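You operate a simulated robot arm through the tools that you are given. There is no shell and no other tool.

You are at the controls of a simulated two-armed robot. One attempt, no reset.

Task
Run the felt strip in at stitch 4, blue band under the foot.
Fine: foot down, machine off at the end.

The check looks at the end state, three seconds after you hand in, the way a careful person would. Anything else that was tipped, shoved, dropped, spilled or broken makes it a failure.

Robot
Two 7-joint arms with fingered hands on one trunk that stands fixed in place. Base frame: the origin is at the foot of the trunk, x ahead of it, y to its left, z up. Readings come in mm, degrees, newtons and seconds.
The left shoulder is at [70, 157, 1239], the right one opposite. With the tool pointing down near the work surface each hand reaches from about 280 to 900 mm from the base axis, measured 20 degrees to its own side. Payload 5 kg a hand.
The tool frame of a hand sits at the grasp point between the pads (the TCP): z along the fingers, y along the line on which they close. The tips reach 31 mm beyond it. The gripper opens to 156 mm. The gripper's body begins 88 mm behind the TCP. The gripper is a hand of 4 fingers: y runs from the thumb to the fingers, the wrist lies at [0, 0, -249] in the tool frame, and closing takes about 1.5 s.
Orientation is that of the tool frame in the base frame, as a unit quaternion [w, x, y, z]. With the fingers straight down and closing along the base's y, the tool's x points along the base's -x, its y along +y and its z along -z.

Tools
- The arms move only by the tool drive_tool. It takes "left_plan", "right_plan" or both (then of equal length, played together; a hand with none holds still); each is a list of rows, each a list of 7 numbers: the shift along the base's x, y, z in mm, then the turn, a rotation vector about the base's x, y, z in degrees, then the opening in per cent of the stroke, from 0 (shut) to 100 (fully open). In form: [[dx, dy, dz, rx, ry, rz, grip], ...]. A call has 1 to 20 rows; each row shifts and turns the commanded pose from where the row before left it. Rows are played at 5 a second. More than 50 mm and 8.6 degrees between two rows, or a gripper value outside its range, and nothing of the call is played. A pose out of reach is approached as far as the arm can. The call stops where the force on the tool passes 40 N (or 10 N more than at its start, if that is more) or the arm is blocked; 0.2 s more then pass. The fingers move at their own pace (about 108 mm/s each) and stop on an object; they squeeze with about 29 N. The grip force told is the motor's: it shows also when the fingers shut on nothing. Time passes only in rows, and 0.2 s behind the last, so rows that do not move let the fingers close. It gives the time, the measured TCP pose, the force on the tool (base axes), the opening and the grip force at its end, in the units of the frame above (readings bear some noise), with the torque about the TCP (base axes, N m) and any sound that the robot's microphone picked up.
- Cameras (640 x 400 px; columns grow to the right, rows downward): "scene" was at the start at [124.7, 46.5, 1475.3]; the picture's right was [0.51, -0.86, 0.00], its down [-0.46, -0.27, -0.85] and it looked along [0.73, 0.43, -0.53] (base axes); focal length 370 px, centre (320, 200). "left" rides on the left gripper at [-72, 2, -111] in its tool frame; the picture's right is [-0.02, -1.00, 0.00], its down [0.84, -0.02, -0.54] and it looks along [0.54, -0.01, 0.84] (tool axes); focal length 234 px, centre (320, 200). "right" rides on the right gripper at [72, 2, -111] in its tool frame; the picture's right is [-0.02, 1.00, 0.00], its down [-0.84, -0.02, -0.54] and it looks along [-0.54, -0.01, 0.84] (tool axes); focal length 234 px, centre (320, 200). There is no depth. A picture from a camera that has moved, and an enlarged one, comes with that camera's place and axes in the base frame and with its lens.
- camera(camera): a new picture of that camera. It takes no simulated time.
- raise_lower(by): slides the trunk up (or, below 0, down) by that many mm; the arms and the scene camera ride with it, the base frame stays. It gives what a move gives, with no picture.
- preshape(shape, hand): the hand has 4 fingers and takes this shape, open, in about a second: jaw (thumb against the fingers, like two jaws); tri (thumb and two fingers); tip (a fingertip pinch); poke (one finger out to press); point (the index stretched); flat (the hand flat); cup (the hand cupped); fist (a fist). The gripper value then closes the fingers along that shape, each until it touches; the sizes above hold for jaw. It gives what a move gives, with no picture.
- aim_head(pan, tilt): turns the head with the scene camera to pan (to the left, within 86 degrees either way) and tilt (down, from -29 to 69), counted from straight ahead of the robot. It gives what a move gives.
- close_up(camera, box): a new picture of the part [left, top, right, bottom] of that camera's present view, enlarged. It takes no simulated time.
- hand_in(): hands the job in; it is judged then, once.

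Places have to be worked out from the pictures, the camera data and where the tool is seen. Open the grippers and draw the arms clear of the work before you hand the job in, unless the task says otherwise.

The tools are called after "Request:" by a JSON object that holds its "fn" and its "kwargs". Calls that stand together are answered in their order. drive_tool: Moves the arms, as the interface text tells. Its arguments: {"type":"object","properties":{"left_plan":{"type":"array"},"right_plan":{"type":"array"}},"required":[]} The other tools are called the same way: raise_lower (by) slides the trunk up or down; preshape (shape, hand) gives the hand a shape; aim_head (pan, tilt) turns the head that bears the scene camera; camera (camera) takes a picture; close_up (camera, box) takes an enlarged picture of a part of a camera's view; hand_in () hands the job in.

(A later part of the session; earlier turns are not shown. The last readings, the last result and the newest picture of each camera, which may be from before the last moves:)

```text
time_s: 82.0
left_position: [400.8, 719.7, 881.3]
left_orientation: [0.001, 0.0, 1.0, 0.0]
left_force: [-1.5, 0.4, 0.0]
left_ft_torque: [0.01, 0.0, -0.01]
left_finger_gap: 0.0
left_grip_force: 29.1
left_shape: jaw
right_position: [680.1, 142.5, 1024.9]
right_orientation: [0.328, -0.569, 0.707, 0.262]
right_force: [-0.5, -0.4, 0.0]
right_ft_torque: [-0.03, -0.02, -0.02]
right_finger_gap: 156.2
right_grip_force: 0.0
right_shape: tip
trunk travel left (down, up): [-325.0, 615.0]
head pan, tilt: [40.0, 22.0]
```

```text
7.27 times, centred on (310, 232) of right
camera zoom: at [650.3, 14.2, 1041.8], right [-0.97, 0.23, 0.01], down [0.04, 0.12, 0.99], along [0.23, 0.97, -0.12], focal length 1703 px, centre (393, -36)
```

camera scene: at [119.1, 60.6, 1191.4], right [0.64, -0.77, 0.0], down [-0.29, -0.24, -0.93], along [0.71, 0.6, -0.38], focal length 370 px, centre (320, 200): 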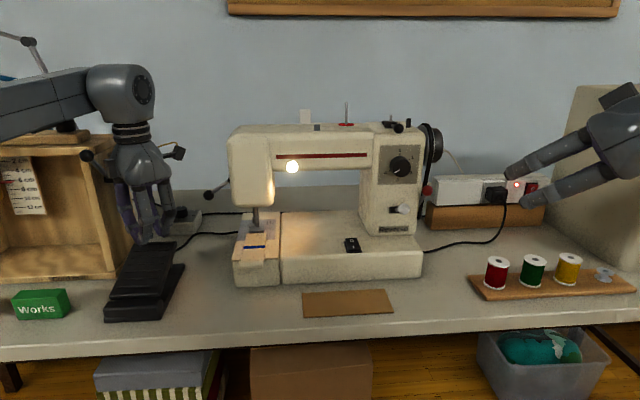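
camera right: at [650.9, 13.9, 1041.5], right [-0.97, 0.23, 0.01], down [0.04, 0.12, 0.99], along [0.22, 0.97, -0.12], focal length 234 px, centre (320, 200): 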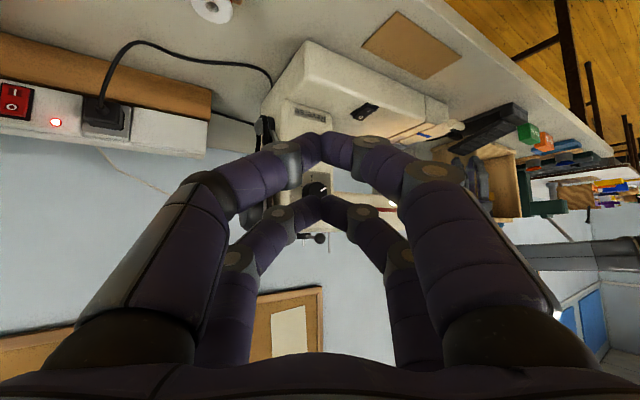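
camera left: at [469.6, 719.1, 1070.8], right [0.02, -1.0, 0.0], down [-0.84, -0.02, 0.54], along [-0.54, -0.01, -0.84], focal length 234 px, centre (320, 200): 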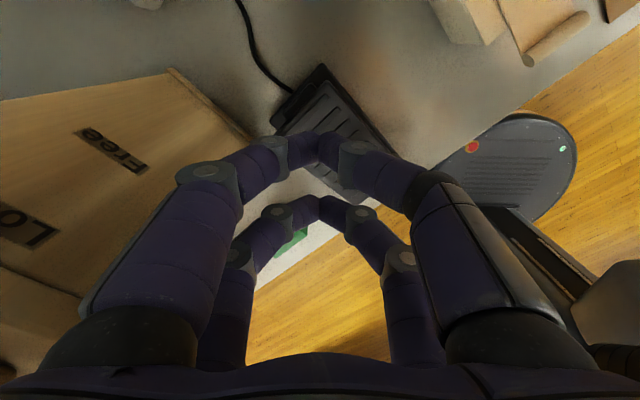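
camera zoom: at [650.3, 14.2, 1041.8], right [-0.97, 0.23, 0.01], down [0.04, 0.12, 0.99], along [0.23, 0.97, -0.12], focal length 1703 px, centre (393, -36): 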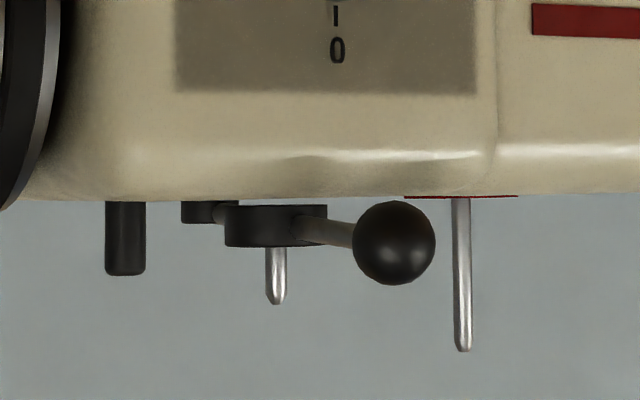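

Belt looks fitted; the grey box's left cable leads to the desk-lamp base, so it's the lamp dimmer. I'll press the pedal again briefly while watching the handwheel mark and lower pulley from the wrist camera to see whether the motor turns at all.

Request:
{"fn": "drive_tool", "kwargs": {"left_plan": [[0, 0, -12, 0, 0, 0, 0], [0, 0, -12, 0, 0, 0, 0], [0, 0, -12, 0, 0, 0, 0], [0, 0, -4, 0, 0, 0, 0], [0, 0, 0, 0, 0, 0, 0]]}}

Request:
{"fn": "close_up", "kwargs": {"camera": "right", "box": [250, 105, 330, 240]}}

Request:
{"fn": "drive_tool", "kwargs": {"left_plan": [[0, 0, 0, 0, 0, 0, 0], [0, 0, 0, 0, 0, 0, 0]]}}

Request:
{"fn": "close_up", "kwargs": {"camera": "right", "box": [250, 105, 330, 240]}}

Request:
{"fn": "close_up", "kwargs": {"camera": "scene", "box": [226, 205, 290, 265]}}

```text
time_s: 83.2
left_position: [401.3, 719.2, 840.3]
left_orientation: [0.001, -0.001, 1.0, 0.0]
left_force: [2.1, 0.6, 4.3]
left_ft_torque: [0.06, -0.14, 0.0]
left_finger_gap: 0.0
left_grip_force: 29.2
left_shape: jaw
right_position: [680.1, 141.6, 1024.5]
right_orientation: [0.329, -0.569, 0.707, 0.262]
right_force: [0.3, 0.4, -0.2]
right_ft_torque: [-0.01, -0.01, 0.04]
right_finger_gap: 155.9
right_grip_force: 0.1
right_shape: tip
trunk travel left (down, up): [-325.0, 615.0]
head pan, tilt: [40.0, 22.0]
heard: click
```

```text
2.96 times, centred on (290, 172) of right
camera zoom: at [650.3, 13.8, 1041.8], right [-0.97, 0.23, 0.01], down [0.04, 0.12, 0.99], along [0.23, 0.97, -0.12], focal length 694 px, centre (409, 282)
```

zoom: 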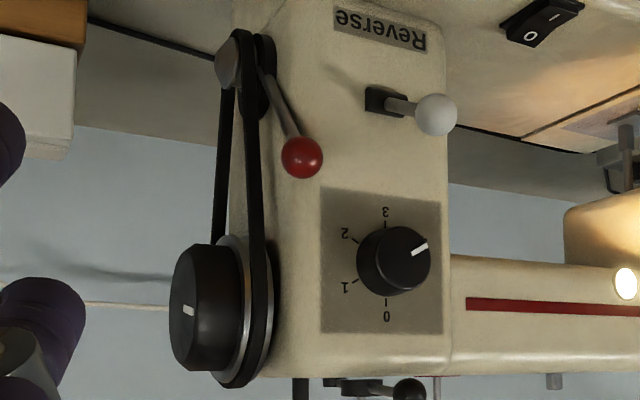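

```text
time_s: 83.8
left_position: [401.4, 720.6, 840.7]
left_orientation: [0.001, 0.0, 1.0, 0.0]
left_force: [1.4, 0.2, 4.2]
left_ft_torque: [-0.02, -0.22, 0.03]
left_finger_gap: 0.0
left_grip_force: 29.1
left_shape: jaw
right_position: [681.1, 142.6, 1024.6]
right_orientation: [0.33, -0.568, 0.706, 0.263]
right_force: [1.0, 0.6, -0.6]
right_ft_torque: [-0.03, 0.0, 0.0]
right_finger_gap: 155.9
right_grip_force: 0.1
right_shape: tip
trunk travel left (down, up): [-325.0, 615.0]
head pan, tilt: [40.0, 22.0]
```

```text
2.96 times, centred on (290, 172) of right
camera zoom: at [650.3, 13.8, 1041.8], right [-0.97, 0.23, 0.01], down [0.04, 0.12, 0.99], along [0.23, 0.97, -0.12], focal length 694 px, centre (409, 282)
```

zoom: 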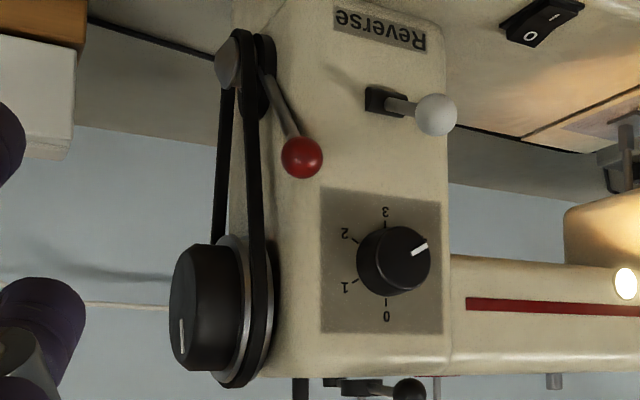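

```text
6.67 times, centred on (258, 235) of scene
camera zoom: at [118.7, 60.4, 1191.5], right [0.64, -0.77, 0.0], down [-0.29, -0.24, -0.93], along [0.71, 0.6, -0.37], focal length 2468 px, centre (733, -33)
```

zoom: 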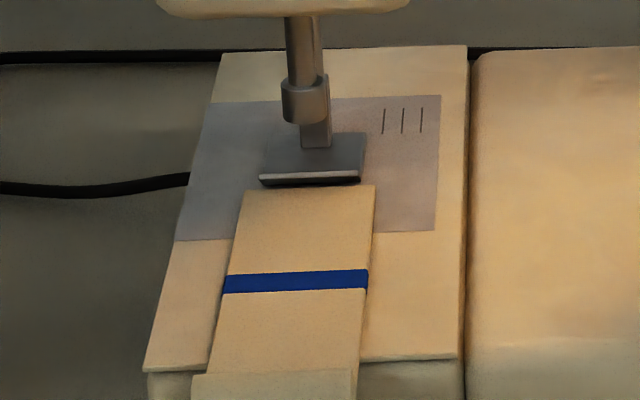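

The handwheel mark is turning, but the needle bar and strip don't move — so the drive to the needle/feed is disengaged, as when the bobbin winder is engaged. Releasing the pedal, and moving the right camera above the winder for a look.

Request:
{"fn": "drive_tool", "kwargs": {"left_plan": [[0, 0, 12, 0, 0, 0, 0], [0, 0, 14, 0, 0, 0, 0], [0, 0, 14, 0, 0, 0, 0], [0, 0, 0, 0, 0, 0, 0], [0, 0, 0, 0, 0, 0, 0], [0, 0, 0, 0, 0, 0, 0]], "right_plan": [[-6, 10, 30, -6.5, -3.6, -4, 100], [-6, 10, 30, -6.5, -3.6, -4, 100], [-6, 10, 30, -6.5, -3.6, -4, 100], [-6, 10, 30, 0, 0, -4, 100], [-6, 10, 30, 0, 0, -4, 100], [-6, 10, 30, 0, 0, -4, 100]]}}

Request:
{"fn": "camera", "kwargs": {"camera": "right"}}

Request:
{"fn": "camera", "kwargs": {"camera": "scene"}}

```text
time_s: 85.2
left_position: [400.9, 720.5, 881.8]
left_orientation: [0.002, 0.0, 1.0, 0.0]
left_force: [0.3, -0.4, -0.1]
left_ft_torque: [-0.02, -0.02, -0.02]
left_finger_gap: 0.0
left_grip_force: 29.5
left_shape: jaw
right_position: [644.3, 201.9, 1205.3]
right_orientation: [0.322, -0.479, 0.817, 0.015]
right_force: [-0.6, -0.2, -0.7]
right_ft_torque: [-0.01, -0.05, 0.01]
right_finger_gap: 156.1
right_grip_force: 0.1
right_shape: tip
trunk travel left (down, up): [-325.0, 615.0]
head pan, tilt: [40.0, 22.0]
```

```text
taken
camera right: at [560.9, 110.6, 1253.8], right [-0.78, 0.56, -0.27], down [0.02, 0.46, 0.89], along [0.62, 0.69, -0.37], focal length 234 px, centre (320, 200)
```

right: 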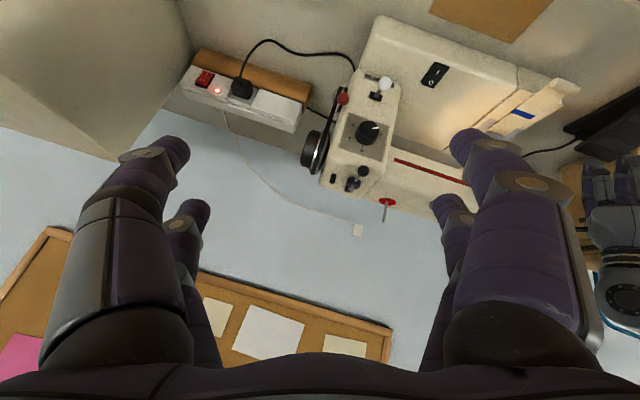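

```text
taken
camera scene: at [117.7, 61.9, 1191.5], right [0.64, -0.77, 0.0], down [-0.29, -0.24, -0.93], along [0.71, 0.6, -0.37], focal length 370 px, centre (320, 200)
```

scene: 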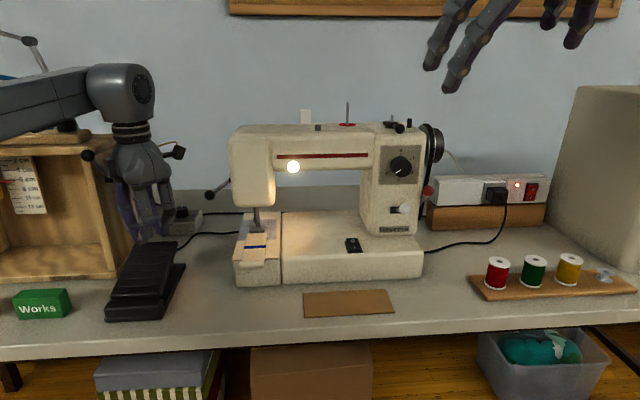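

Good vantage. Zooming on the top of the pillar (winder) and the handwheel/red lever.

Request:
{"fn": "close_up", "kwargs": {"camera": "right", "box": [315, 150, 395, 215]}}

Request:
{"fn": "close_up", "kwargs": {"camera": "right", "box": [295, 70, 395, 210]}}

```text
6.15 times, centred on (355, 182) of right
camera zoom: at [560.9, 110.6, 1253.8], right [-0.78, 0.56, -0.27], down [0.02, 0.46, 0.89], along [0.62, 0.69, -0.37], focal length 1441 px, centre (105, 308)
```

zoom: 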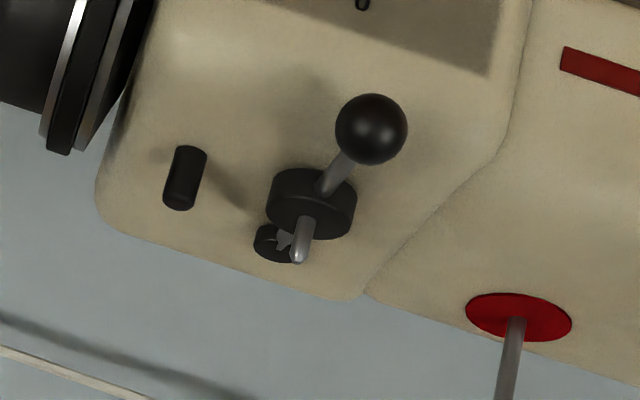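

```text
2.86 times, centred on (345, 140) of right
camera zoom: at [560.9, 110.6, 1253.8], right [-0.78, 0.56, -0.27], down [0.02, 0.46, 0.89], along [0.62, 0.69, -0.37], focal length 669 px, centre (249, 371)
```

zoom: 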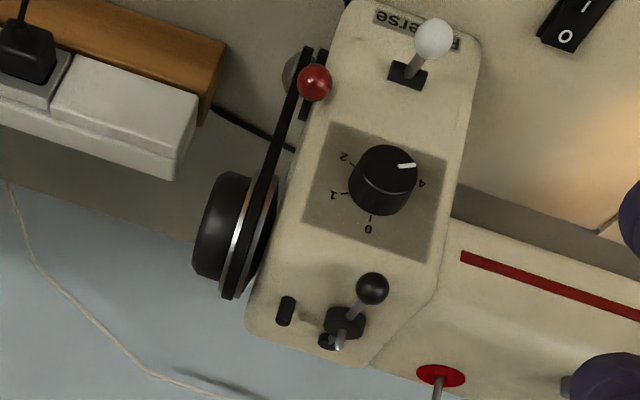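

The winder arm (pivot, spindle disc, ball) points straight forward, with the stop post to its right. Looking closely at the red lever's mount for any markings.

Request:
{"fn": "close_up", "kwargs": {"camera": "right", "box": [320, 75, 360, 125]}}

Request:
{"fn": "close_up", "kwargs": {"camera": "right", "box": [335, 170, 375, 200]}}

Request:
{"fn": "close_up", "kwargs": {"camera": "scene", "box": [415, 175, 445, 220]}}

```text
8.00 times, centred on (340, 100) of right
camera zoom: at [560.9, 110.6, 1253.8], right [-0.78, 0.56, -0.27], down [0.02, 0.46, 0.89], along [0.62, 0.69, -0.37], focal length 1873 px, centre (160, 1000)
```

zoom: 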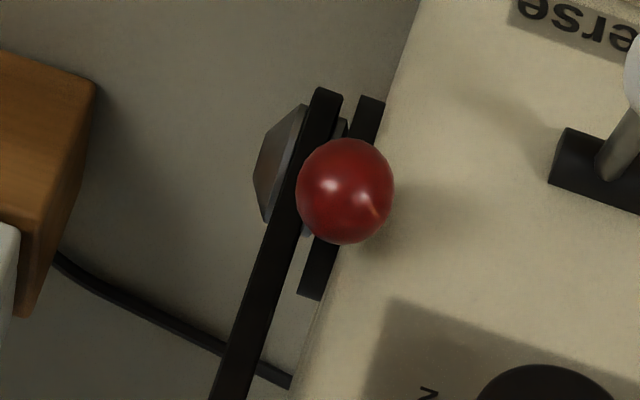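

```text
13.33 times, centred on (355, 185) of right
camera zoom: at [560.9, 110.6, 1253.8], right [-0.78, 0.56, -0.27], down [0.02, 0.46, 0.89], along [0.62, 0.69, -0.37], focal length 3122 px, centre (-147, 400)
```

zoom: 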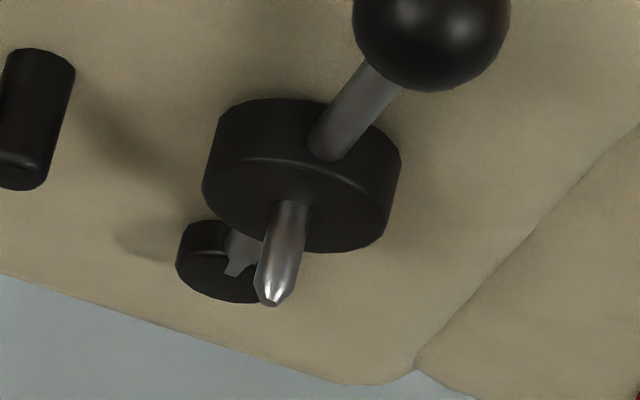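

```text
8.89 times, centred on (430, 198) of scene
camera zoom: at [117.7, 61.9, 1191.5], right [0.64, -0.77, 0.0], down [-0.29, -0.24, -0.93], along [0.71, 0.6, -0.37], focal length 3291 px, centre (-658, 222)
```

zoom: 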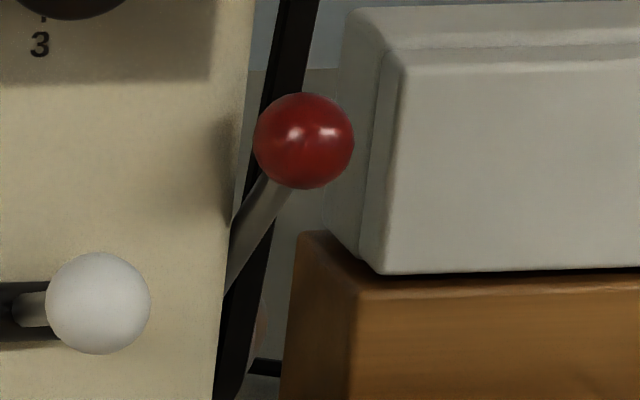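

The handwheel turns with the motor, so I'll run the pedal once more while zoomed on the winder to see whether its spindle parts rotate (i.e. winder engaged).

Request:
{"fn": "close_up", "kwargs": {"camera": "right", "box": [337, 172, 367, 196]}}

Request:
{"fn": "drive_tool", "kwargs": {"left_plan": [[0, 0, -12, 0, 0, 0, 0], [0, 0, -12, 0, 0, 0, 0], [0, 0, -12, 0, 0, 0, 0], [0, 0, -4, 0, 0, 0, 0]]}}

Request:
{"fn": "close_up", "kwargs": {"camera": "right", "box": [337, 172, 367, 196]}}

Request:
{"fn": "close_up", "kwargs": {"camera": "right", "box": [295, 120, 345, 180]}}

Request:
{"fn": "drive_tool", "kwargs": {"left_plan": [[0, 0, 0, 0, 0, 0, 0]]}}

Request:
{"fn": "close_up", "kwargs": {"camera": "right", "box": [337, 172, 367, 196]}}

Request:
{"fn": "close_up", "kwargs": {"camera": "right", "box": [295, 120, 345, 180]}}

Request:
{"fn": "close_up", "kwargs": {"camera": "scene", "box": [226, 205, 290, 265]}}

```text
16.00 times, centred on (352, 184) of right
camera zoom: at [560.9, 110.6, 1253.8], right [-0.78, 0.56, -0.27], down [0.02, 0.46, 0.89], along [0.62, 0.69, -0.37], focal length 3747 px, centre (-192, 456)
```

zoom: 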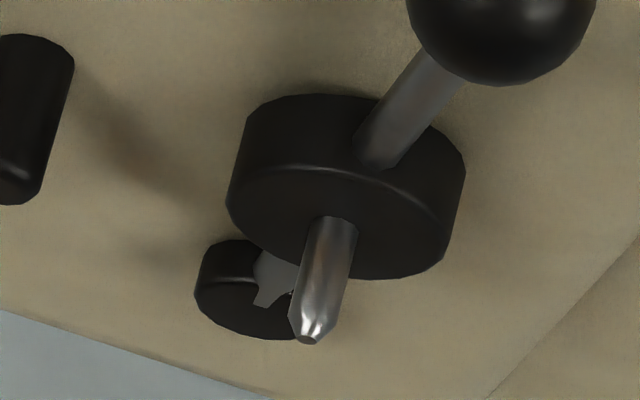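

```text
time_s: 86.2
left_position: [401.3, 721.8, 841.3]
left_orientation: [0.002, 0.001, 1.0, 0.0]
left_force: [1.1, 1.6, 4.8]
left_ft_torque: [0.13, -0.17, 0.03]
left_finger_gap: 0.0
left_grip_force: 29.1
left_shape: jaw
right_position: [644.3, 201.6, 1204.0]
right_orientation: [0.322, -0.479, 0.817, 0.017]
right_force: [0.1, 0.2, 0.4]
right_ft_torque: [0.0, 0.0, -0.01]
right_finger_gap: 156.1
right_grip_force: 0.1
right_shape: tip
trunk travel left (down, up): [-325.0, 615.0]
head pan, tilt: [40.0, 22.0]
heard: click
```

```text
16.00 times, centred on (352, 184) of right
camera zoom: at [562.0, 109.0, 1253.4], right [-0.78, 0.56, -0.27], down [0.02, 0.45, 0.89], along [0.62, 0.69, -0.37], focal length 3747 px, centre (-192, 456)
```

zoom: 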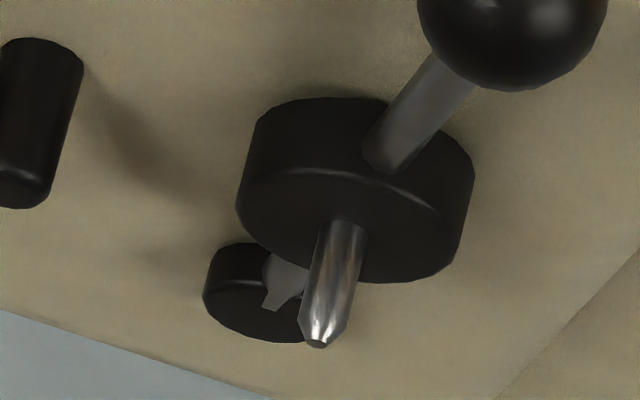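

```text
6.67 times, centred on (320, 150) of right
camera zoom: at [562.0, 109.0, 1253.4], right [-0.78, 0.56, -0.27], down [0.02, 0.45, 0.89], along [0.62, 0.69, -0.37], focal length 1561 px, centre (320, 533)
```

zoom: 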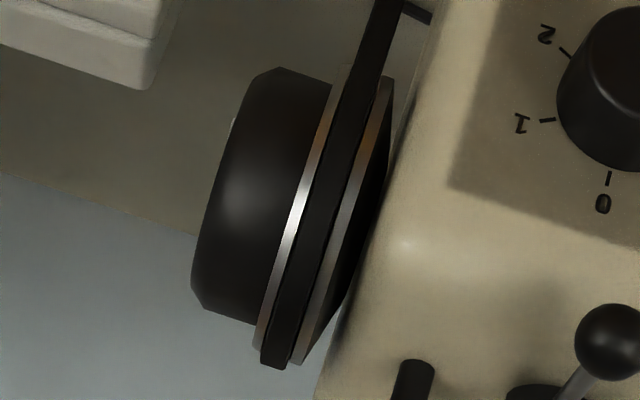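

```text
time_s: 86.6
left_position: [401.0, 721.9, 840.2]
left_orientation: [0.0, 0.0, 1.0, 0.0]
left_force: [1.9, 1.4, 3.1]
left_ft_torque: [0.06, -0.19, 0.03]
left_finger_gap: 0.0
left_grip_force: 29.3
left_shape: jaw
right_position: [644.6, 200.5, 1204.6]
right_orientation: [0.322, -0.479, 0.817, 0.016]
right_force: [-0.3, -0.4, -0.3]
right_ft_torque: [0.02, 0.01, 0.03]
right_finger_gap: 155.8
right_grip_force: 0.1
right_shape: tip
trunk travel left (down, up): [-325.0, 615.0]
head pan, tilt: [40.0, 22.0]
```

```text
16.00 times, centred on (352, 184) of right
camera zoom: at [562.1, 109.0, 1253.3], right [-0.78, 0.56, -0.27], down [0.02, 0.45, 0.89], along [0.62, 0.69, -0.37], focal length 3747 px, centre (-192, 456)
```

zoom: 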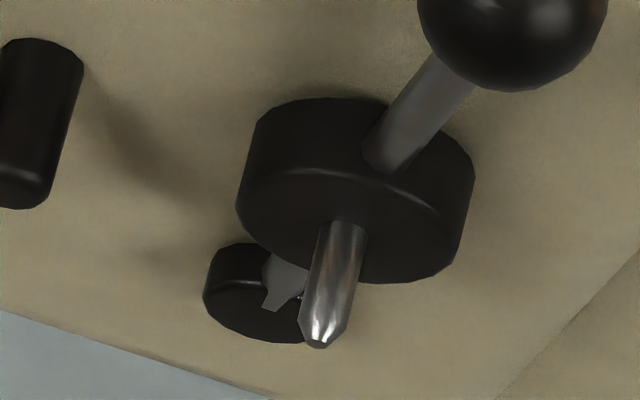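

```text
6.67 times, centred on (320, 150) of right
camera zoom: at [562.1, 109.0, 1253.3], right [-0.78, 0.56, -0.27], down [0.02, 0.45, 0.89], along [0.62, 0.69, -0.37], focal length 1561 px, centre (320, 533)
```

zoom: 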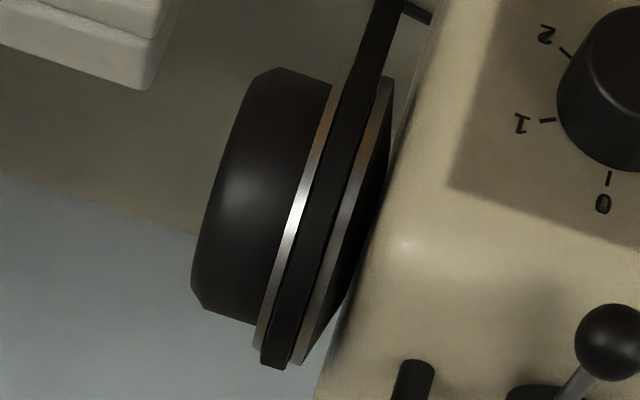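

```text
6.67 times, centred on (258, 235) of scene
camera zoom: at [118.6, 60.6, 1191.5], right [0.64, -0.77, 0.0], down [-0.29, -0.24, -0.93], along [0.71, 0.6, -0.37], focal length 2468 px, centre (733, -33)
```

zoom: 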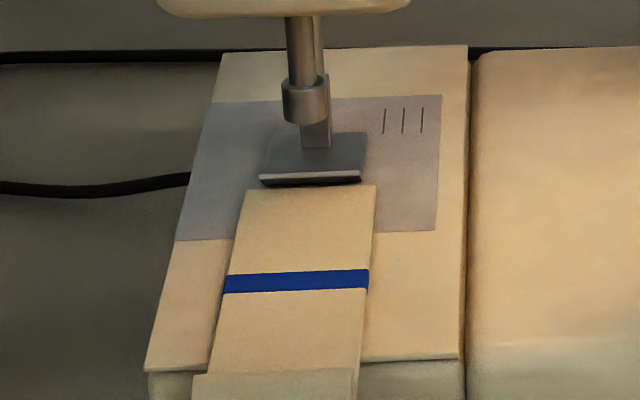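

Neither spindle nor cutter turns, so the winder looks idle; the red-ball lever beside the pulley is the remaining suspect. Releasing the pedal and trying the "flat" hand shape for a slim pushing finger.

Request:
{"fn": "drive_tool", "kwargs": {"left_plan": [[0, 0, 12, 0, 0, 0, 0], [0, 0, 14, 0, 0, 0, 0], [0, 0, 14, 0, 0, 0, 0], [0, 0, 10, 0, 0, 0, 0]]}}

Request:
{"fn": "preshape", "kwargs": {"hand": "right", "shape": "flat"}}

Request:
{"fn": "camera", "kwargs": {"camera": "right"}}

Request:
{"fn": "aim_head", "kwargs": {"pan": 30, "tilt": 10}}

Request:
{"fn": "camera", "kwargs": {"camera": "scene"}}

```text
time_s: 87.6
left_position: [401.0, 719.8, 891.4]
left_orientation: [0.0, 0.0, 1.0, 0.0]
left_force: [0.6, 0.8, -0.3]
left_ft_torque: [-0.04, -0.04, -0.01]
left_finger_gap: 0.2
left_grip_force: 29.2
left_shape: jaw
right_position: [645.0, 201.3, 1204.0]
right_orientation: [0.322, -0.479, 0.816, 0.016]
right_force: [-0.6, 0.1, 0.6]
right_ft_torque: [-0.01, 0.02, 0.0]
right_finger_gap: 155.8
right_grip_force: 0.0
right_shape: tip
trunk travel left (down, up): [-325.0, 615.0]
head pan, tilt: [40.0, 22.0]
```

```text
time_s: 88.5
left_position: [401.0, 720.1, 890.0]
left_orientation: [0.001, 0.0, 1.0, -0.001]
left_force: [1.3, 0.7, 0.2]
left_ft_torque: [0.0, 0.01, 0.01]
left_finger_gap: 0.1
left_grip_force: 29.1
left_shape: jaw
right_position: [644.6, 201.3, 1203.8]
right_orientation: [0.323, -0.478, 0.816, 0.016]
right_force: [-0.2, -0.5, 0.8]
right_ft_torque: [0.03, 0.04, 0.01]
right_finger_gap: 0.0
right_grip_force: 0.0
right_shape: flat
trunk travel left (down, up): [-325.0, 615.0]
head pan, tilt: [40.0, 22.0]
```

```text
taken
camera right: at [562.2, 109.5, 1253.2], right [-0.78, 0.56, -0.27], down [0.02, 0.45, 0.89], along [0.62, 0.69, -0.37], focal length 234 px, centre (320, 200)
```

right: 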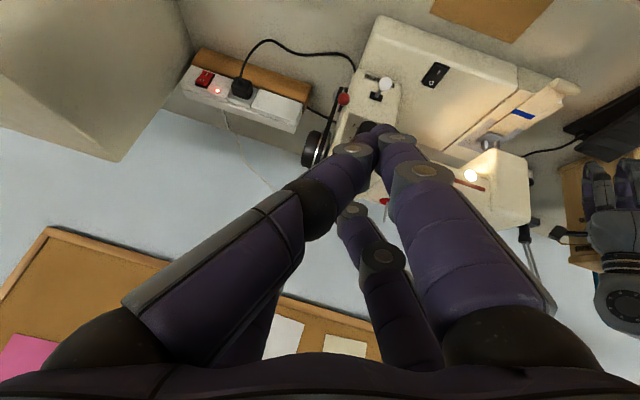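

```text
time_s: 89.3
left_position: [401.5, 720.4, 891.7]
left_orientation: [0.001, 0.001, 1.0, 0.0]
left_force: [-0.3, -0.4, 0.8]
left_ft_torque: [0.0, -0.01, -0.06]
left_finger_gap: 0.0
left_grip_force: 28.9
left_shape: jaw
right_position: [644.5, 201.3, 1204.7]
right_orientation: [0.322, -0.479, 0.816, 0.017]
right_force: [0.2, -0.4, -0.5]
right_ft_torque: [-0.04, -0.02, -0.02]
right_finger_gap: 0.3
right_grip_force: 0.1
right_shape: flat
trunk travel left (down, up): [-325.0, 615.0]
head pan, tilt: [30.0, 10.0]
```

```text
taken
camera scene: at [128.2, 47.9, 1210.9], right [0.5, -0.87, 0.0], down [-0.15, -0.09, -0.98], along [0.85, 0.49, -0.17], focal length 370 px, centre (320, 200)
```

scene: 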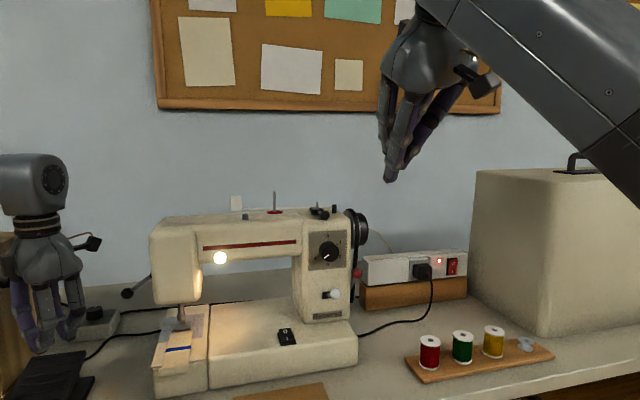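

"Flat" gives straight converging fingers with the camera-side pair leading. Zooming to measure the tips.

Request:
{"fn": "close_up", "kwargs": {"camera": "right", "box": [300, 100, 460, 240]}}

Request:
{"fn": "close_up", "kwargs": {"camera": "scene", "box": [350, 0, 510, 200]}}

```text
2.86 times, centred on (380, 170) of right
camera zoom: at [562.2, 109.4, 1253.2], right [-0.78, 0.56, -0.27], down [0.02, 0.45, 0.89], along [0.62, 0.69, -0.37], focal length 669 px, centre (149, 286)
```

zoom: 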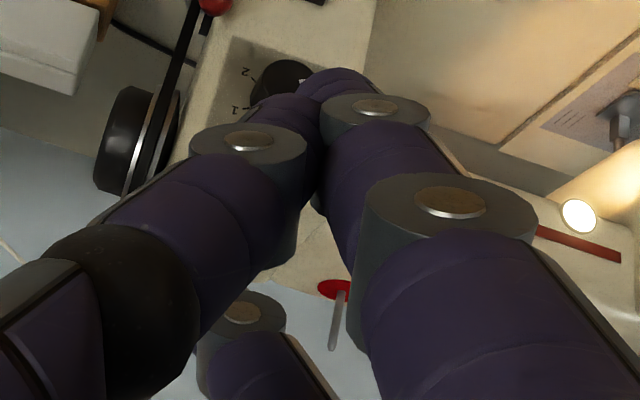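

```text
2.00 times, centred on (430, 100) of scene
camera zoom: at [128.2, 47.9, 1210.9], right [0.5, -0.87, 0.0], down [-0.15, -0.09, -0.98], along [0.85, 0.49, -0.17], focal length 740 px, centre (100, 400)
```

zoom: 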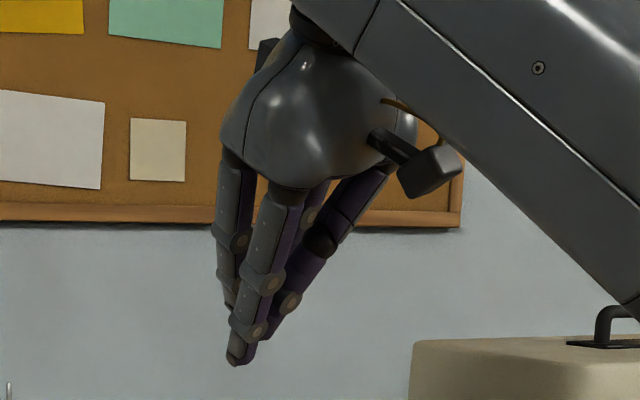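

The flat hand's two long fingers (x=±23, tips ~70 mm beyond the TCP) can straddle the belt. I'll roll the hand so they lie side by side, one in line with the red ball's front, staying well in front first.

Request:
{"fn": "drive_tool", "kwargs": {"right_plan": [[6.5, 3.5, -20, -1.338, -6.712, 3.587, 100], [6.5, 3.5, -20, -1.338, -6.712, 3.587, 100], [6.5, 3.5, -20, -1.338, -6.712, 3.587, 100], [6.5, 3.5, -20, -1.338, -6.712, 3.587, 100], [6.5, 3.5, -20, -1.338, -6.712, 3.587, 100], [6.5, 3.5, -20, -1.338, -6.712, 3.587, 100], [6.5, 3.5, -20, -1.338, -6.712, 3.587, 100], [6.5, 3.5, -20, -1.338, -6.712, 3.587, 100], [6.5, 3.5, -20, -1.338, -6.712, 3.587, 100], [6.5, 3.5, -20, -1.338, -6.712, 3.587, 100], [6.5, 3.5, -20, -1.338, -6.712, 3.587, 100]]}}

Request:
{"fn": "camera", "kwargs": {"camera": "right"}}

Request:
{"fn": "camera", "kwargs": {"camera": "scene"}}

```text
time_s: 91.7
left_position: [403.1, 720.3, 890.8]
left_orientation: [0.0, 0.0, 1.0, 0.0]
left_force: [0.0, 0.1, 0.0]
left_ft_torque: [-0.01, 0.02, 0.0]
left_finger_gap: 0.0
left_grip_force: 28.4
left_shape: jaw
right_position: [715.6, 239.7, 986.9]
right_orientation: [-0.656, 0.657, -0.263, 0.263]
right_force: [0.3, -0.3, 0.4]
right_ft_torque: [0.0, 0.03, 0.0]
right_finger_gap: 0.0
right_grip_force: 0.0
right_shape: flat
trunk travel left (down, up): [-325.0, 615.0]
head pan, tilt: [30.0, 10.0]
```

```text
taken
camera right: at [690.9, 110.5, 985.5], right [-0.02, 0.01, -1.0], down [-0.98, 0.19, 0.02], along [0.19, 0.98, 0.01], focal length 234 px, centre (320, 200)
```

right: 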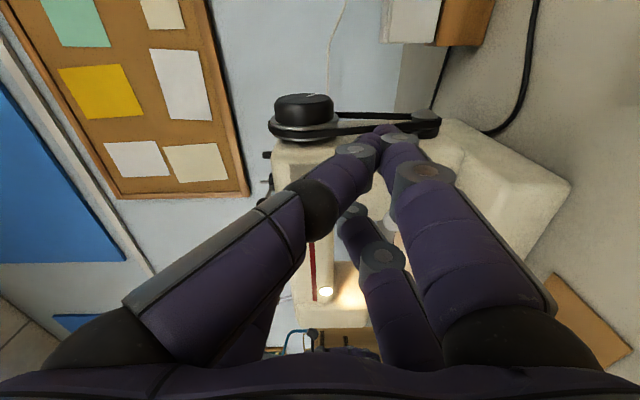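

```text
taken
camera scene: at [128.9, 47.5, 1211.0], right [0.5, -0.87, 0.0], down [-0.15, -0.09, -0.98], along [0.85, 0.49, -0.17], focal length 370 px, centre (320, 200)
```

scene: 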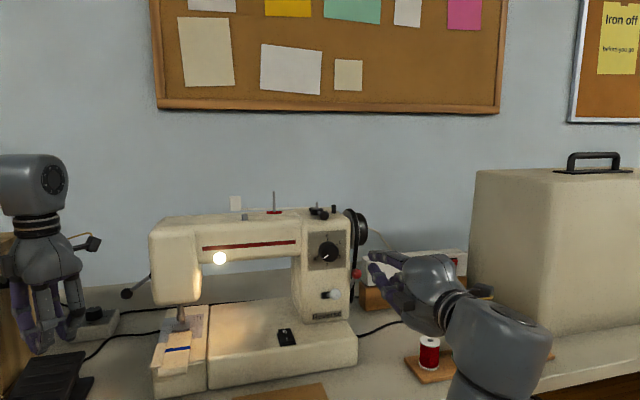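

Orientation is right (fingers forward, side by side). Zooming the scene camera on fingertips vs red ball.

Request:
{"fn": "close_up", "kwargs": {"camera": "scene", "box": [310, 200, 470, 340]}}

Request:
{"fn": "close_up", "kwargs": {"camera": "right", "box": [250, 80, 470, 230]}}

```text
2.86 times, centred on (390, 270) of scene
camera zoom: at [128.9, 47.5, 1211.0], right [0.5, -0.87, 0.0], down [-0.15, -0.09, -0.98], along [0.85, 0.49, -0.17], focal length 1058 px, centre (120, 0)
```

zoom: 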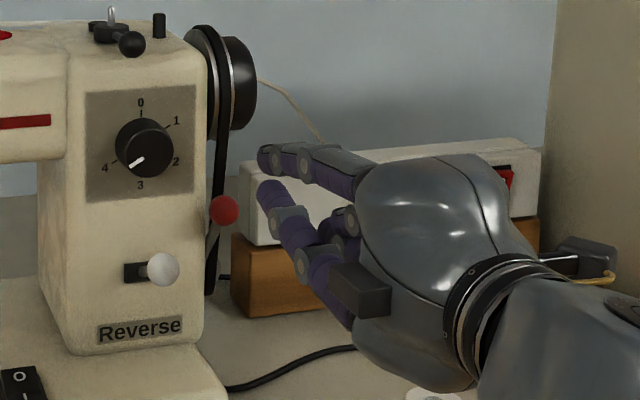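

```text
2.67 times, centred on (360, 155) of right
camera zoom: at [690.9, 110.5, 985.5], right [-0.02, 0.01, -1.0], down [-0.98, 0.19, 0.02], along [0.19, 0.98, 0.01], focal length 624 px, centre (213, 320)
```

zoom: 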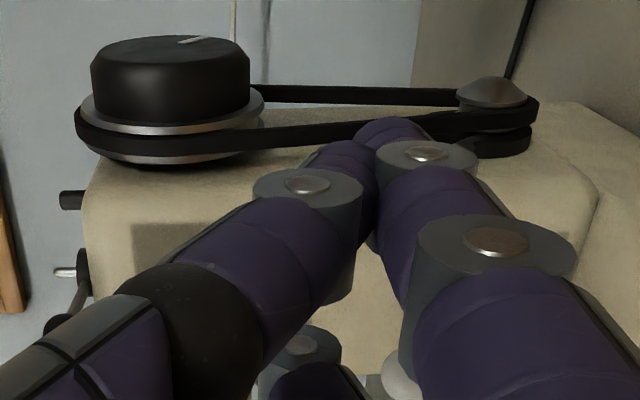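

Zooming tighter on the fingertips from the scene camera.

Request:
{"fn": "close_up", "kwargs": {"camera": "scene", "box": [370, 240, 430, 310]}}

```text
5.71 times, centred on (400, 275) of scene
camera zoom: at [128.9, 47.5, 1211.0], right [0.5, -0.87, 0.0], down [-0.15, -0.09, -0.98], along [0.85, 0.49, -0.17], focal length 2116 px, centre (-137, -229)
```

zoom: 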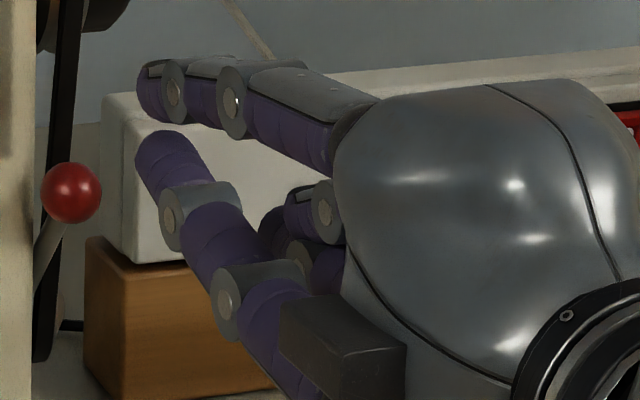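

The flat shape is not what I need; the "tip" pinch closed with this roll gives two narrow points side by side at TCP height. Switching to that, and lowering to the ball's height while still in front of it.

Request:
{"fn": "preshape", "kwargs": {"hand": "right", "shape": "tip"}}

Request:
{"fn": "drive_tool", "kwargs": {"right_plan": [[0, 0, -8, 0, 0, 0, 0], [0, 0, -8, 0, 0, 0, 0], [0, 0, -8, 0, 0, 0, 0], [0, 0, -8, 0, 0, 0, 0], [0, 0, -8, 0, 0, 0, 0], [0, 0, -8, 0, 0, 0, 0], [0, 0, -6, 0, 0, 0, 0]]}}

Request:
{"fn": "close_up", "kwargs": {"camera": "scene", "box": [330, 220, 430, 320]}}

Request:
{"fn": "close_up", "kwargs": {"camera": "right", "box": [240, 60, 460, 210]}}

```text
time_s: 92.6
left_position: [400.7, 721.4, 891.4]
left_orientation: [0.002, 0.0, 1.0, 0.0]
left_force: [0.6, 0.0, -0.4]
left_ft_torque: [0.02, 0.0, -0.03]
left_finger_gap: 0.0
left_grip_force: 29.0
left_shape: jaw
right_position: [715.4, 240.3, 986.4]
right_orientation: [-0.655, 0.656, -0.265, 0.264]
right_force: [0.7, 0.0, 0.1]
right_ft_torque: [0.01, 0.01, -0.01]
right_finger_gap: 156.2
right_grip_force: 0.0
right_shape: tip
trunk travel left (down, up): [-325.0, 615.0]
head pan, tilt: [30.0, 10.0]
```

```text
time_s: 94.2
left_position: [401.9, 720.5, 890.9]
left_orientation: [0.002, 0.0, 1.0, 0.0]
left_force: [0.4, -0.3, -0.7]
left_ft_torque: [0.01, -0.04, 0.02]
left_finger_gap: 0.0
left_grip_force: 29.6
left_shape: jaw
right_position: [715.8, 240.4, 929.9]
right_orientation: [-0.655, 0.657, -0.264, 0.265]
right_force: [-0.7, -1.4, -0.4]
right_ft_torque: [-0.01, -0.01, 0.01]
right_finger_gap: 0.0
right_grip_force: 29.0
right_shape: tip
trunk travel left (down, up): [-325.0, 615.0]
head pan, tilt: [30.0, 10.0]
```

```text
4.00 times, centred on (380, 270) of scene
camera zoom: at [128.3, 47.7, 1211.0], right [0.5, -0.87, 0.0], down [-0.15, -0.09, -0.98], along [0.85, 0.49, -0.17], focal length 1481 px, centre (80, -80)
```

zoom: 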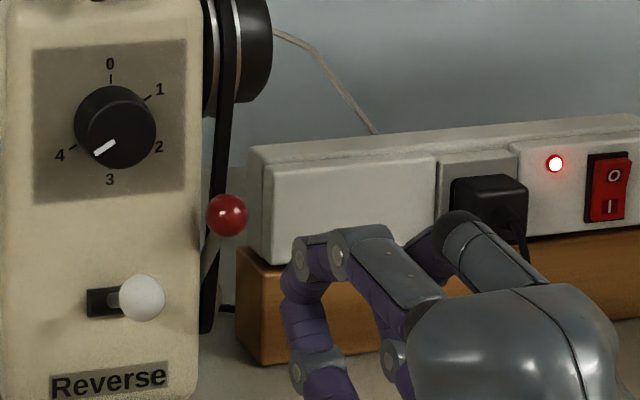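

```text
2.67 times, centred on (350, 135) of right
camera zoom: at [690.8, 109.6, 929.2], right [-0.02, 0.01, -1.0], down [-0.98, 0.19, 0.02], along [0.19, 0.98, 0.01], focal length 624 px, centre (240, 373)
```

zoom: 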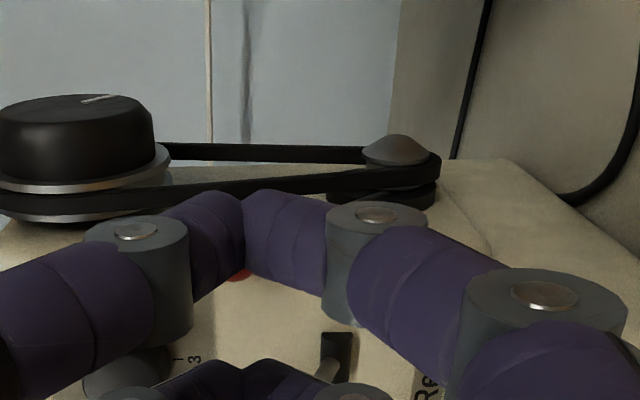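

The inboard point is aligned with the red ball (e≈325 vs 327, z≈930) and 60 mm in front of it. Advancing 48 mm toward it.

Request:
{"fn": "drive_tool", "kwargs": {"right_plan": [[6.95, 7.19, 1, 0, 0, 0, 0], [6.95, 7.19, 1, 0, 0, 0, 0], [6.95, 7.19, 1, 0, 0, 0, 0], [6.95, 7.19, 0, 0, 0, 0, 0], [5.5, 5.7, 0, 0, 0, 0, 0]]}}

Request:
{"fn": "close_up", "kwargs": {"camera": "scene", "box": [330, 220, 430, 320]}}

Request:
{"fn": "close_up", "kwargs": {"camera": "right", "box": [240, 60, 460, 210]}}

```text
time_s: 95.4
left_position: [401.5, 721.4, 891.3]
left_orientation: [0.001, 0.0, 1.0, 0.001]
left_force: [0.2, 0.0, -0.1]
left_ft_torque: [0.01, -0.02, 0.01]
left_finger_gap: 0.0
left_grip_force: 28.5
left_shape: jaw
right_position: [749.3, 275.2, 933.6]
right_orientation: [-0.654, 0.657, -0.265, 0.264]
right_force: [0.5, 0.6, 0.8]
right_ft_torque: [0.02, -0.01, 0.01]
right_finger_gap: 0.0
right_grip_force: 29.1
right_shape: tip
trunk travel left (down, up): [-325.0, 615.0]
head pan, tilt: [30.0, 10.0]
```

```text
4.00 times, centred on (380, 270) of scene
camera zoom: at [128.2, 47.9, 1211.0], right [0.5, -0.87, 0.0], down [-0.15, -0.09, -0.98], along [0.85, 0.49, -0.17], focal length 1481 px, centre (80, -80)
```

zoom: 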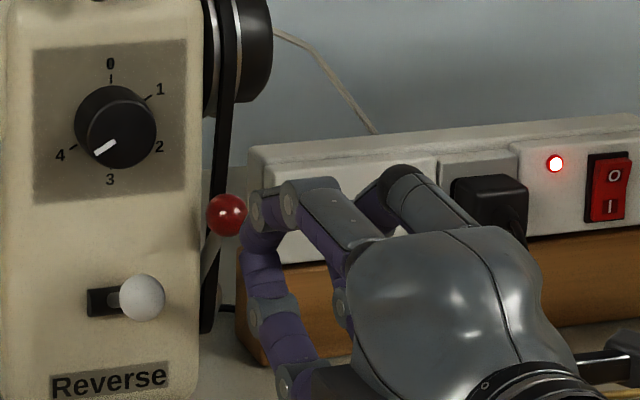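

```text
2.67 times, centred on (350, 135) of right
camera zoom: at [724.5, 144.7, 932.7], right [-0.02, 0.01, -1.0], down [-0.98, 0.19, 0.02], along [0.19, 0.98, 0.01], focal length 624 px, centre (240, 373)
```

zoom: 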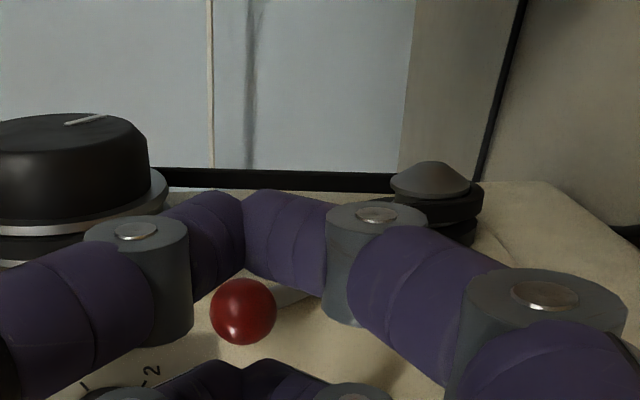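

The ball sits right ahead of the inboard point, ~12 mm away. Continuing in small steps with force monitoring.

Request:
{"fn": "drive_tool", "kwargs": {"right_plan": [[2.8, 2.9, 0, 0, 0, 0, 0], [2.8, 2.9, 0, 0, 0, 0, 0], [2.8, 2.9, 0, 0, 0, 0, 0], [2.8, 2.9, 0, 0, 0, 0, 0]]}}

Request:
{"fn": "close_up", "kwargs": {"camera": "right", "box": [240, 60, 460, 210]}}

Request:
{"fn": "close_up", "kwargs": {"camera": "scene", "box": [330, 220, 430, 320]}}

```text
time_s: 96.4
left_position: [401.1, 720.7, 892.0]
left_orientation: [0.001, 0.0, 1.0, 0.0]
left_force: [-0.6, -0.5, 0.3]
left_ft_torque: [0.0, -0.02, 0.0]
left_finger_gap: 0.0
left_grip_force: 29.1
left_shape: jaw
right_position: [761.2, 285.5, 934.4]
right_orientation: [-0.655, 0.657, -0.265, 0.264]
right_force: [-0.1, 0.1, -0.2]
right_ft_torque: [0.01, 0.0, -0.01]
right_finger_gap: 0.0
right_grip_force: 29.2
right_shape: tip
trunk travel left (down, up): [-325.0, 615.0]
head pan, tilt: [30.0, 10.0]
```

```text
2.67 times, centred on (350, 135) of right
camera zoom: at [735.8, 155.8, 933.1], right [-0.02, 0.01, -1.0], down [-0.98, 0.19, 0.02], along [0.19, 0.98, 0.01], focal length 624 px, centre (240, 373)
```

zoom: 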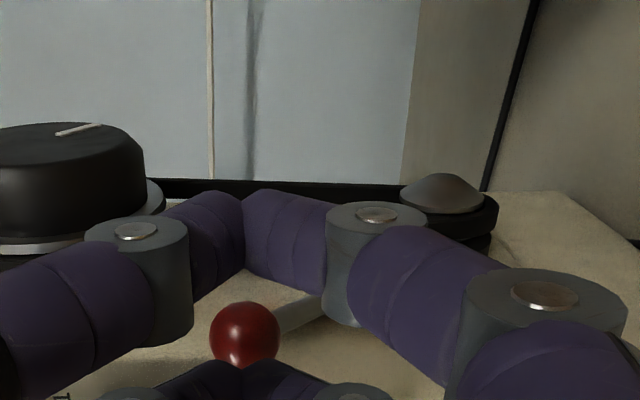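

```text
4.00 times, centred on (380, 270) of scene
camera zoom: at [128.2, 47.8, 1211.0], right [0.5, -0.87, 0.0], down [-0.15, -0.09, -0.98], along [0.85, 0.49, -0.17], focal length 1481 px, centre (80, -80)
```

zoom: 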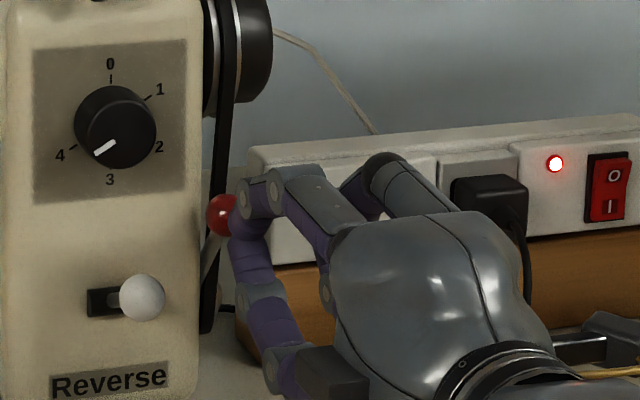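

Still no contact force. Continuing.

Request:
{"fn": "drive_tool", "kwargs": {"right_plan": [[2.8, 2.9, 0, 0, 0, 0, 0], [2.8, 2.9, 0, 0, 0, 0, 0]]}}

Request:
{"fn": "close_up", "kwargs": {"camera": "right", "box": [240, 60, 460, 210]}}

Request:
{"fn": "drive_tool", "kwargs": {"right_plan": [[2.8, 2.9, 0, 0, 0, 0, 0], [2.8, 2.9, 0, 0, 0, 0, 0]]}}

Request:
{"fn": "close_up", "kwargs": {"camera": "right", "box": [240, 60, 460, 210]}}

```text
time_s: 97.0
left_position: [401.7, 720.7, 890.7]
left_orientation: [0.001, 0.0, 1.0, -0.001]
left_force: [0.2, 0.4, 0.2]
left_ft_torque: [0.01, -0.01, -0.03]
left_finger_gap: 0.3
left_grip_force: 29.1
left_shape: jaw
right_position: [767.0, 292.0, 934.4]
right_orientation: [-0.655, 0.657, -0.265, 0.264]
right_force: [0.7, -0.1, -0.6]
right_ft_torque: [0.02, 0.01, 0.01]
right_finger_gap: 0.2
right_grip_force: 29.3
right_shape: tip
trunk travel left (down, up): [-325.0, 615.0]
head pan, tilt: [30.0, 10.0]
```

```text
2.67 times, centred on (350, 135) of right
camera zoom: at [741.9, 161.4, 933.5], right [-0.02, 0.01, -1.0], down [-0.98, 0.19, 0.02], along [0.19, 0.98, 0.01], focal length 624 px, centre (240, 373)
```

zoom: 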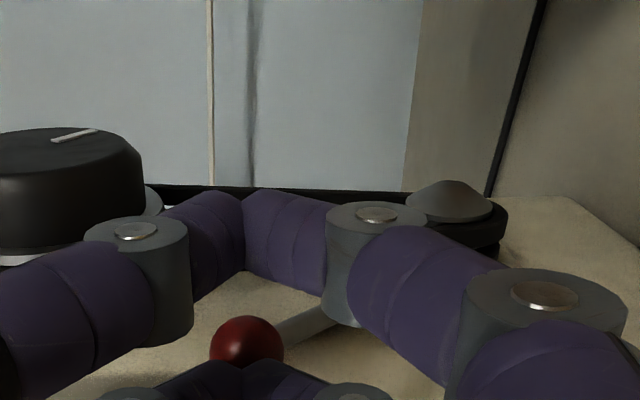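

```text
time_s: 97.6
left_position: [399.5, 716.6, 895.4]
left_orientation: [0.002, 0.0, 1.0, 0.002]
left_force: [-0.6, 0.3, -0.2]
left_ft_torque: [0.01, -0.02, 0.02]
left_finger_gap: 0.0
left_grip_force: 28.8
left_shape: jaw
right_position: [769.1, 292.2, 934.7]
right_orientation: [-0.656, 0.657, -0.263, 0.263]
right_force: [-24.1, -28.0, -3.2]
right_ft_torque: [-0.16, 0.03, 0.71]
right_finger_gap: 0.0
right_grip_force: 29.0
right_shape: tip
trunk travel left (down, up): [-325.0, 615.0]
head pan, tilt: [30.0, 10.0]
stopped in row 2 (right hand): the force on the tool passed its limit at 45 N (the readings are from after the stop); the commanded pose is now the measured one
```

```text
2.67 times, centred on (350, 135) of right
camera zoom: at [744.0, 162.8, 933.5], right [-0.02, 0.02, -1.0], down [-0.98, 0.18, 0.02], along [0.18, 0.98, 0.01], focal length 624 px, centre (240, 373)
```

zoom: 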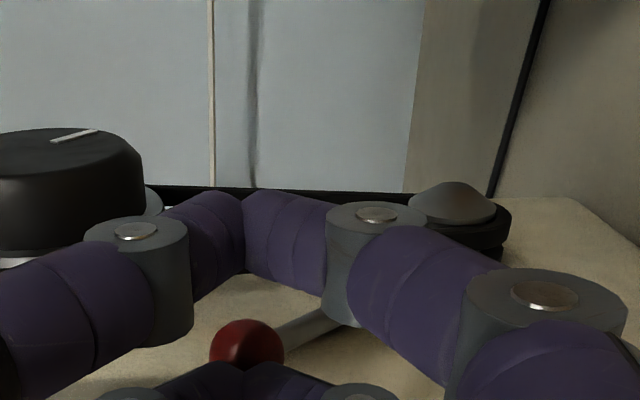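

The ball resisted 45 N straight back (contact is at the ball, which didn't move), so that's its end stop; it may travel forward/down instead. I'll back off, open the fingers vertically around the ball and grip it to feel which way it moves.

Request:
{"fn": "drive_tool", "kwargs": {"right_plan": [[-7, -7.2, 0, 0, 0, 0, 0], [-10, -10.3, 0, 0, 0, 0, 40], [0, 0, 0, 0, 0, 0, 40], [0, 0, 0, 0, 0, 0, 40], [0, 0, 0, 0, 0, 0, 40]]}}

Request:
{"fn": "close_up", "kwargs": {"camera": "right", "box": [200, 60, 480, 260]}}

Request:
{"fn": "close_up", "kwargs": {"camera": "scene", "box": [330, 220, 430, 320]}}

```text
time_s: 98.8
left_position: [401.2, 720.5, 890.6]
left_orientation: [0.001, -0.001, 1.0, 0.0]
left_force: [-1.2, 0.3, 0.4]
left_ft_torque: [-0.01, 0.0, -0.03]
left_finger_gap: 0.0
left_grip_force: 29.2
left_shape: jaw
right_position: [753.1, 278.8, 932.0]
right_orientation: [-0.654, 0.658, -0.264, 0.262]
right_force: [0.7, -0.8, 1.4]
right_ft_torque: [-0.01, -0.01, 0.0]
right_finger_gap: 61.8
right_grip_force: 0.1
right_shape: tip
trunk travel left (down, up): [-325.0, 615.0]
head pan, tilt: [30.0, 10.0]
```

```text
2.00 times, centred on (340, 160) of right
camera zoom: at [728.3, 149.2, 931.8], right [-0.02, 0.01, -1.0], down [-0.98, 0.18, 0.02], along [0.18, 0.98, 0.01], focal length 468 px, centre (280, 280)
```

zoom: 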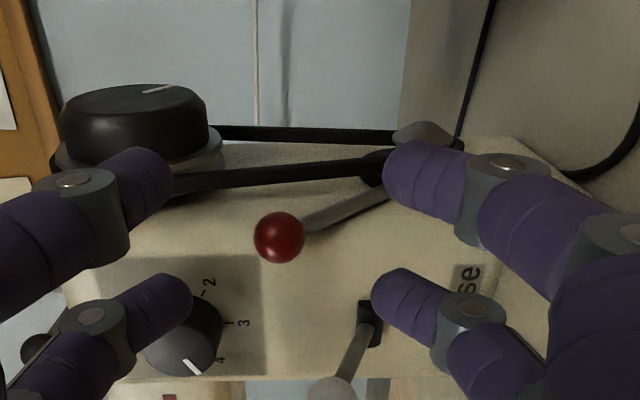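

```text
4.00 times, centred on (380, 270) of scene
camera zoom: at [128.3, 48.0, 1211.0], right [0.5, -0.87, 0.0], down [-0.15, -0.09, -0.98], along [0.85, 0.49, -0.17], focal length 1481 px, centre (80, -80)
```

zoom: 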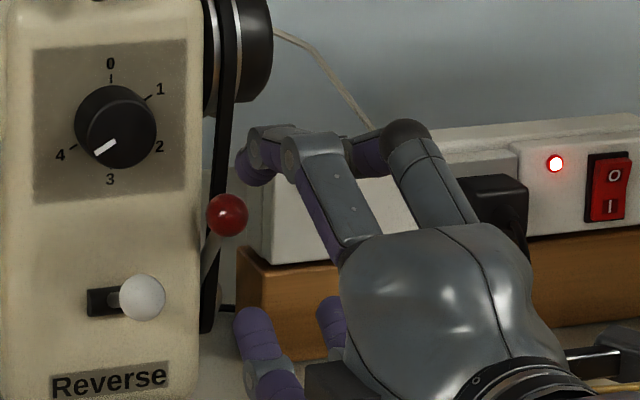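

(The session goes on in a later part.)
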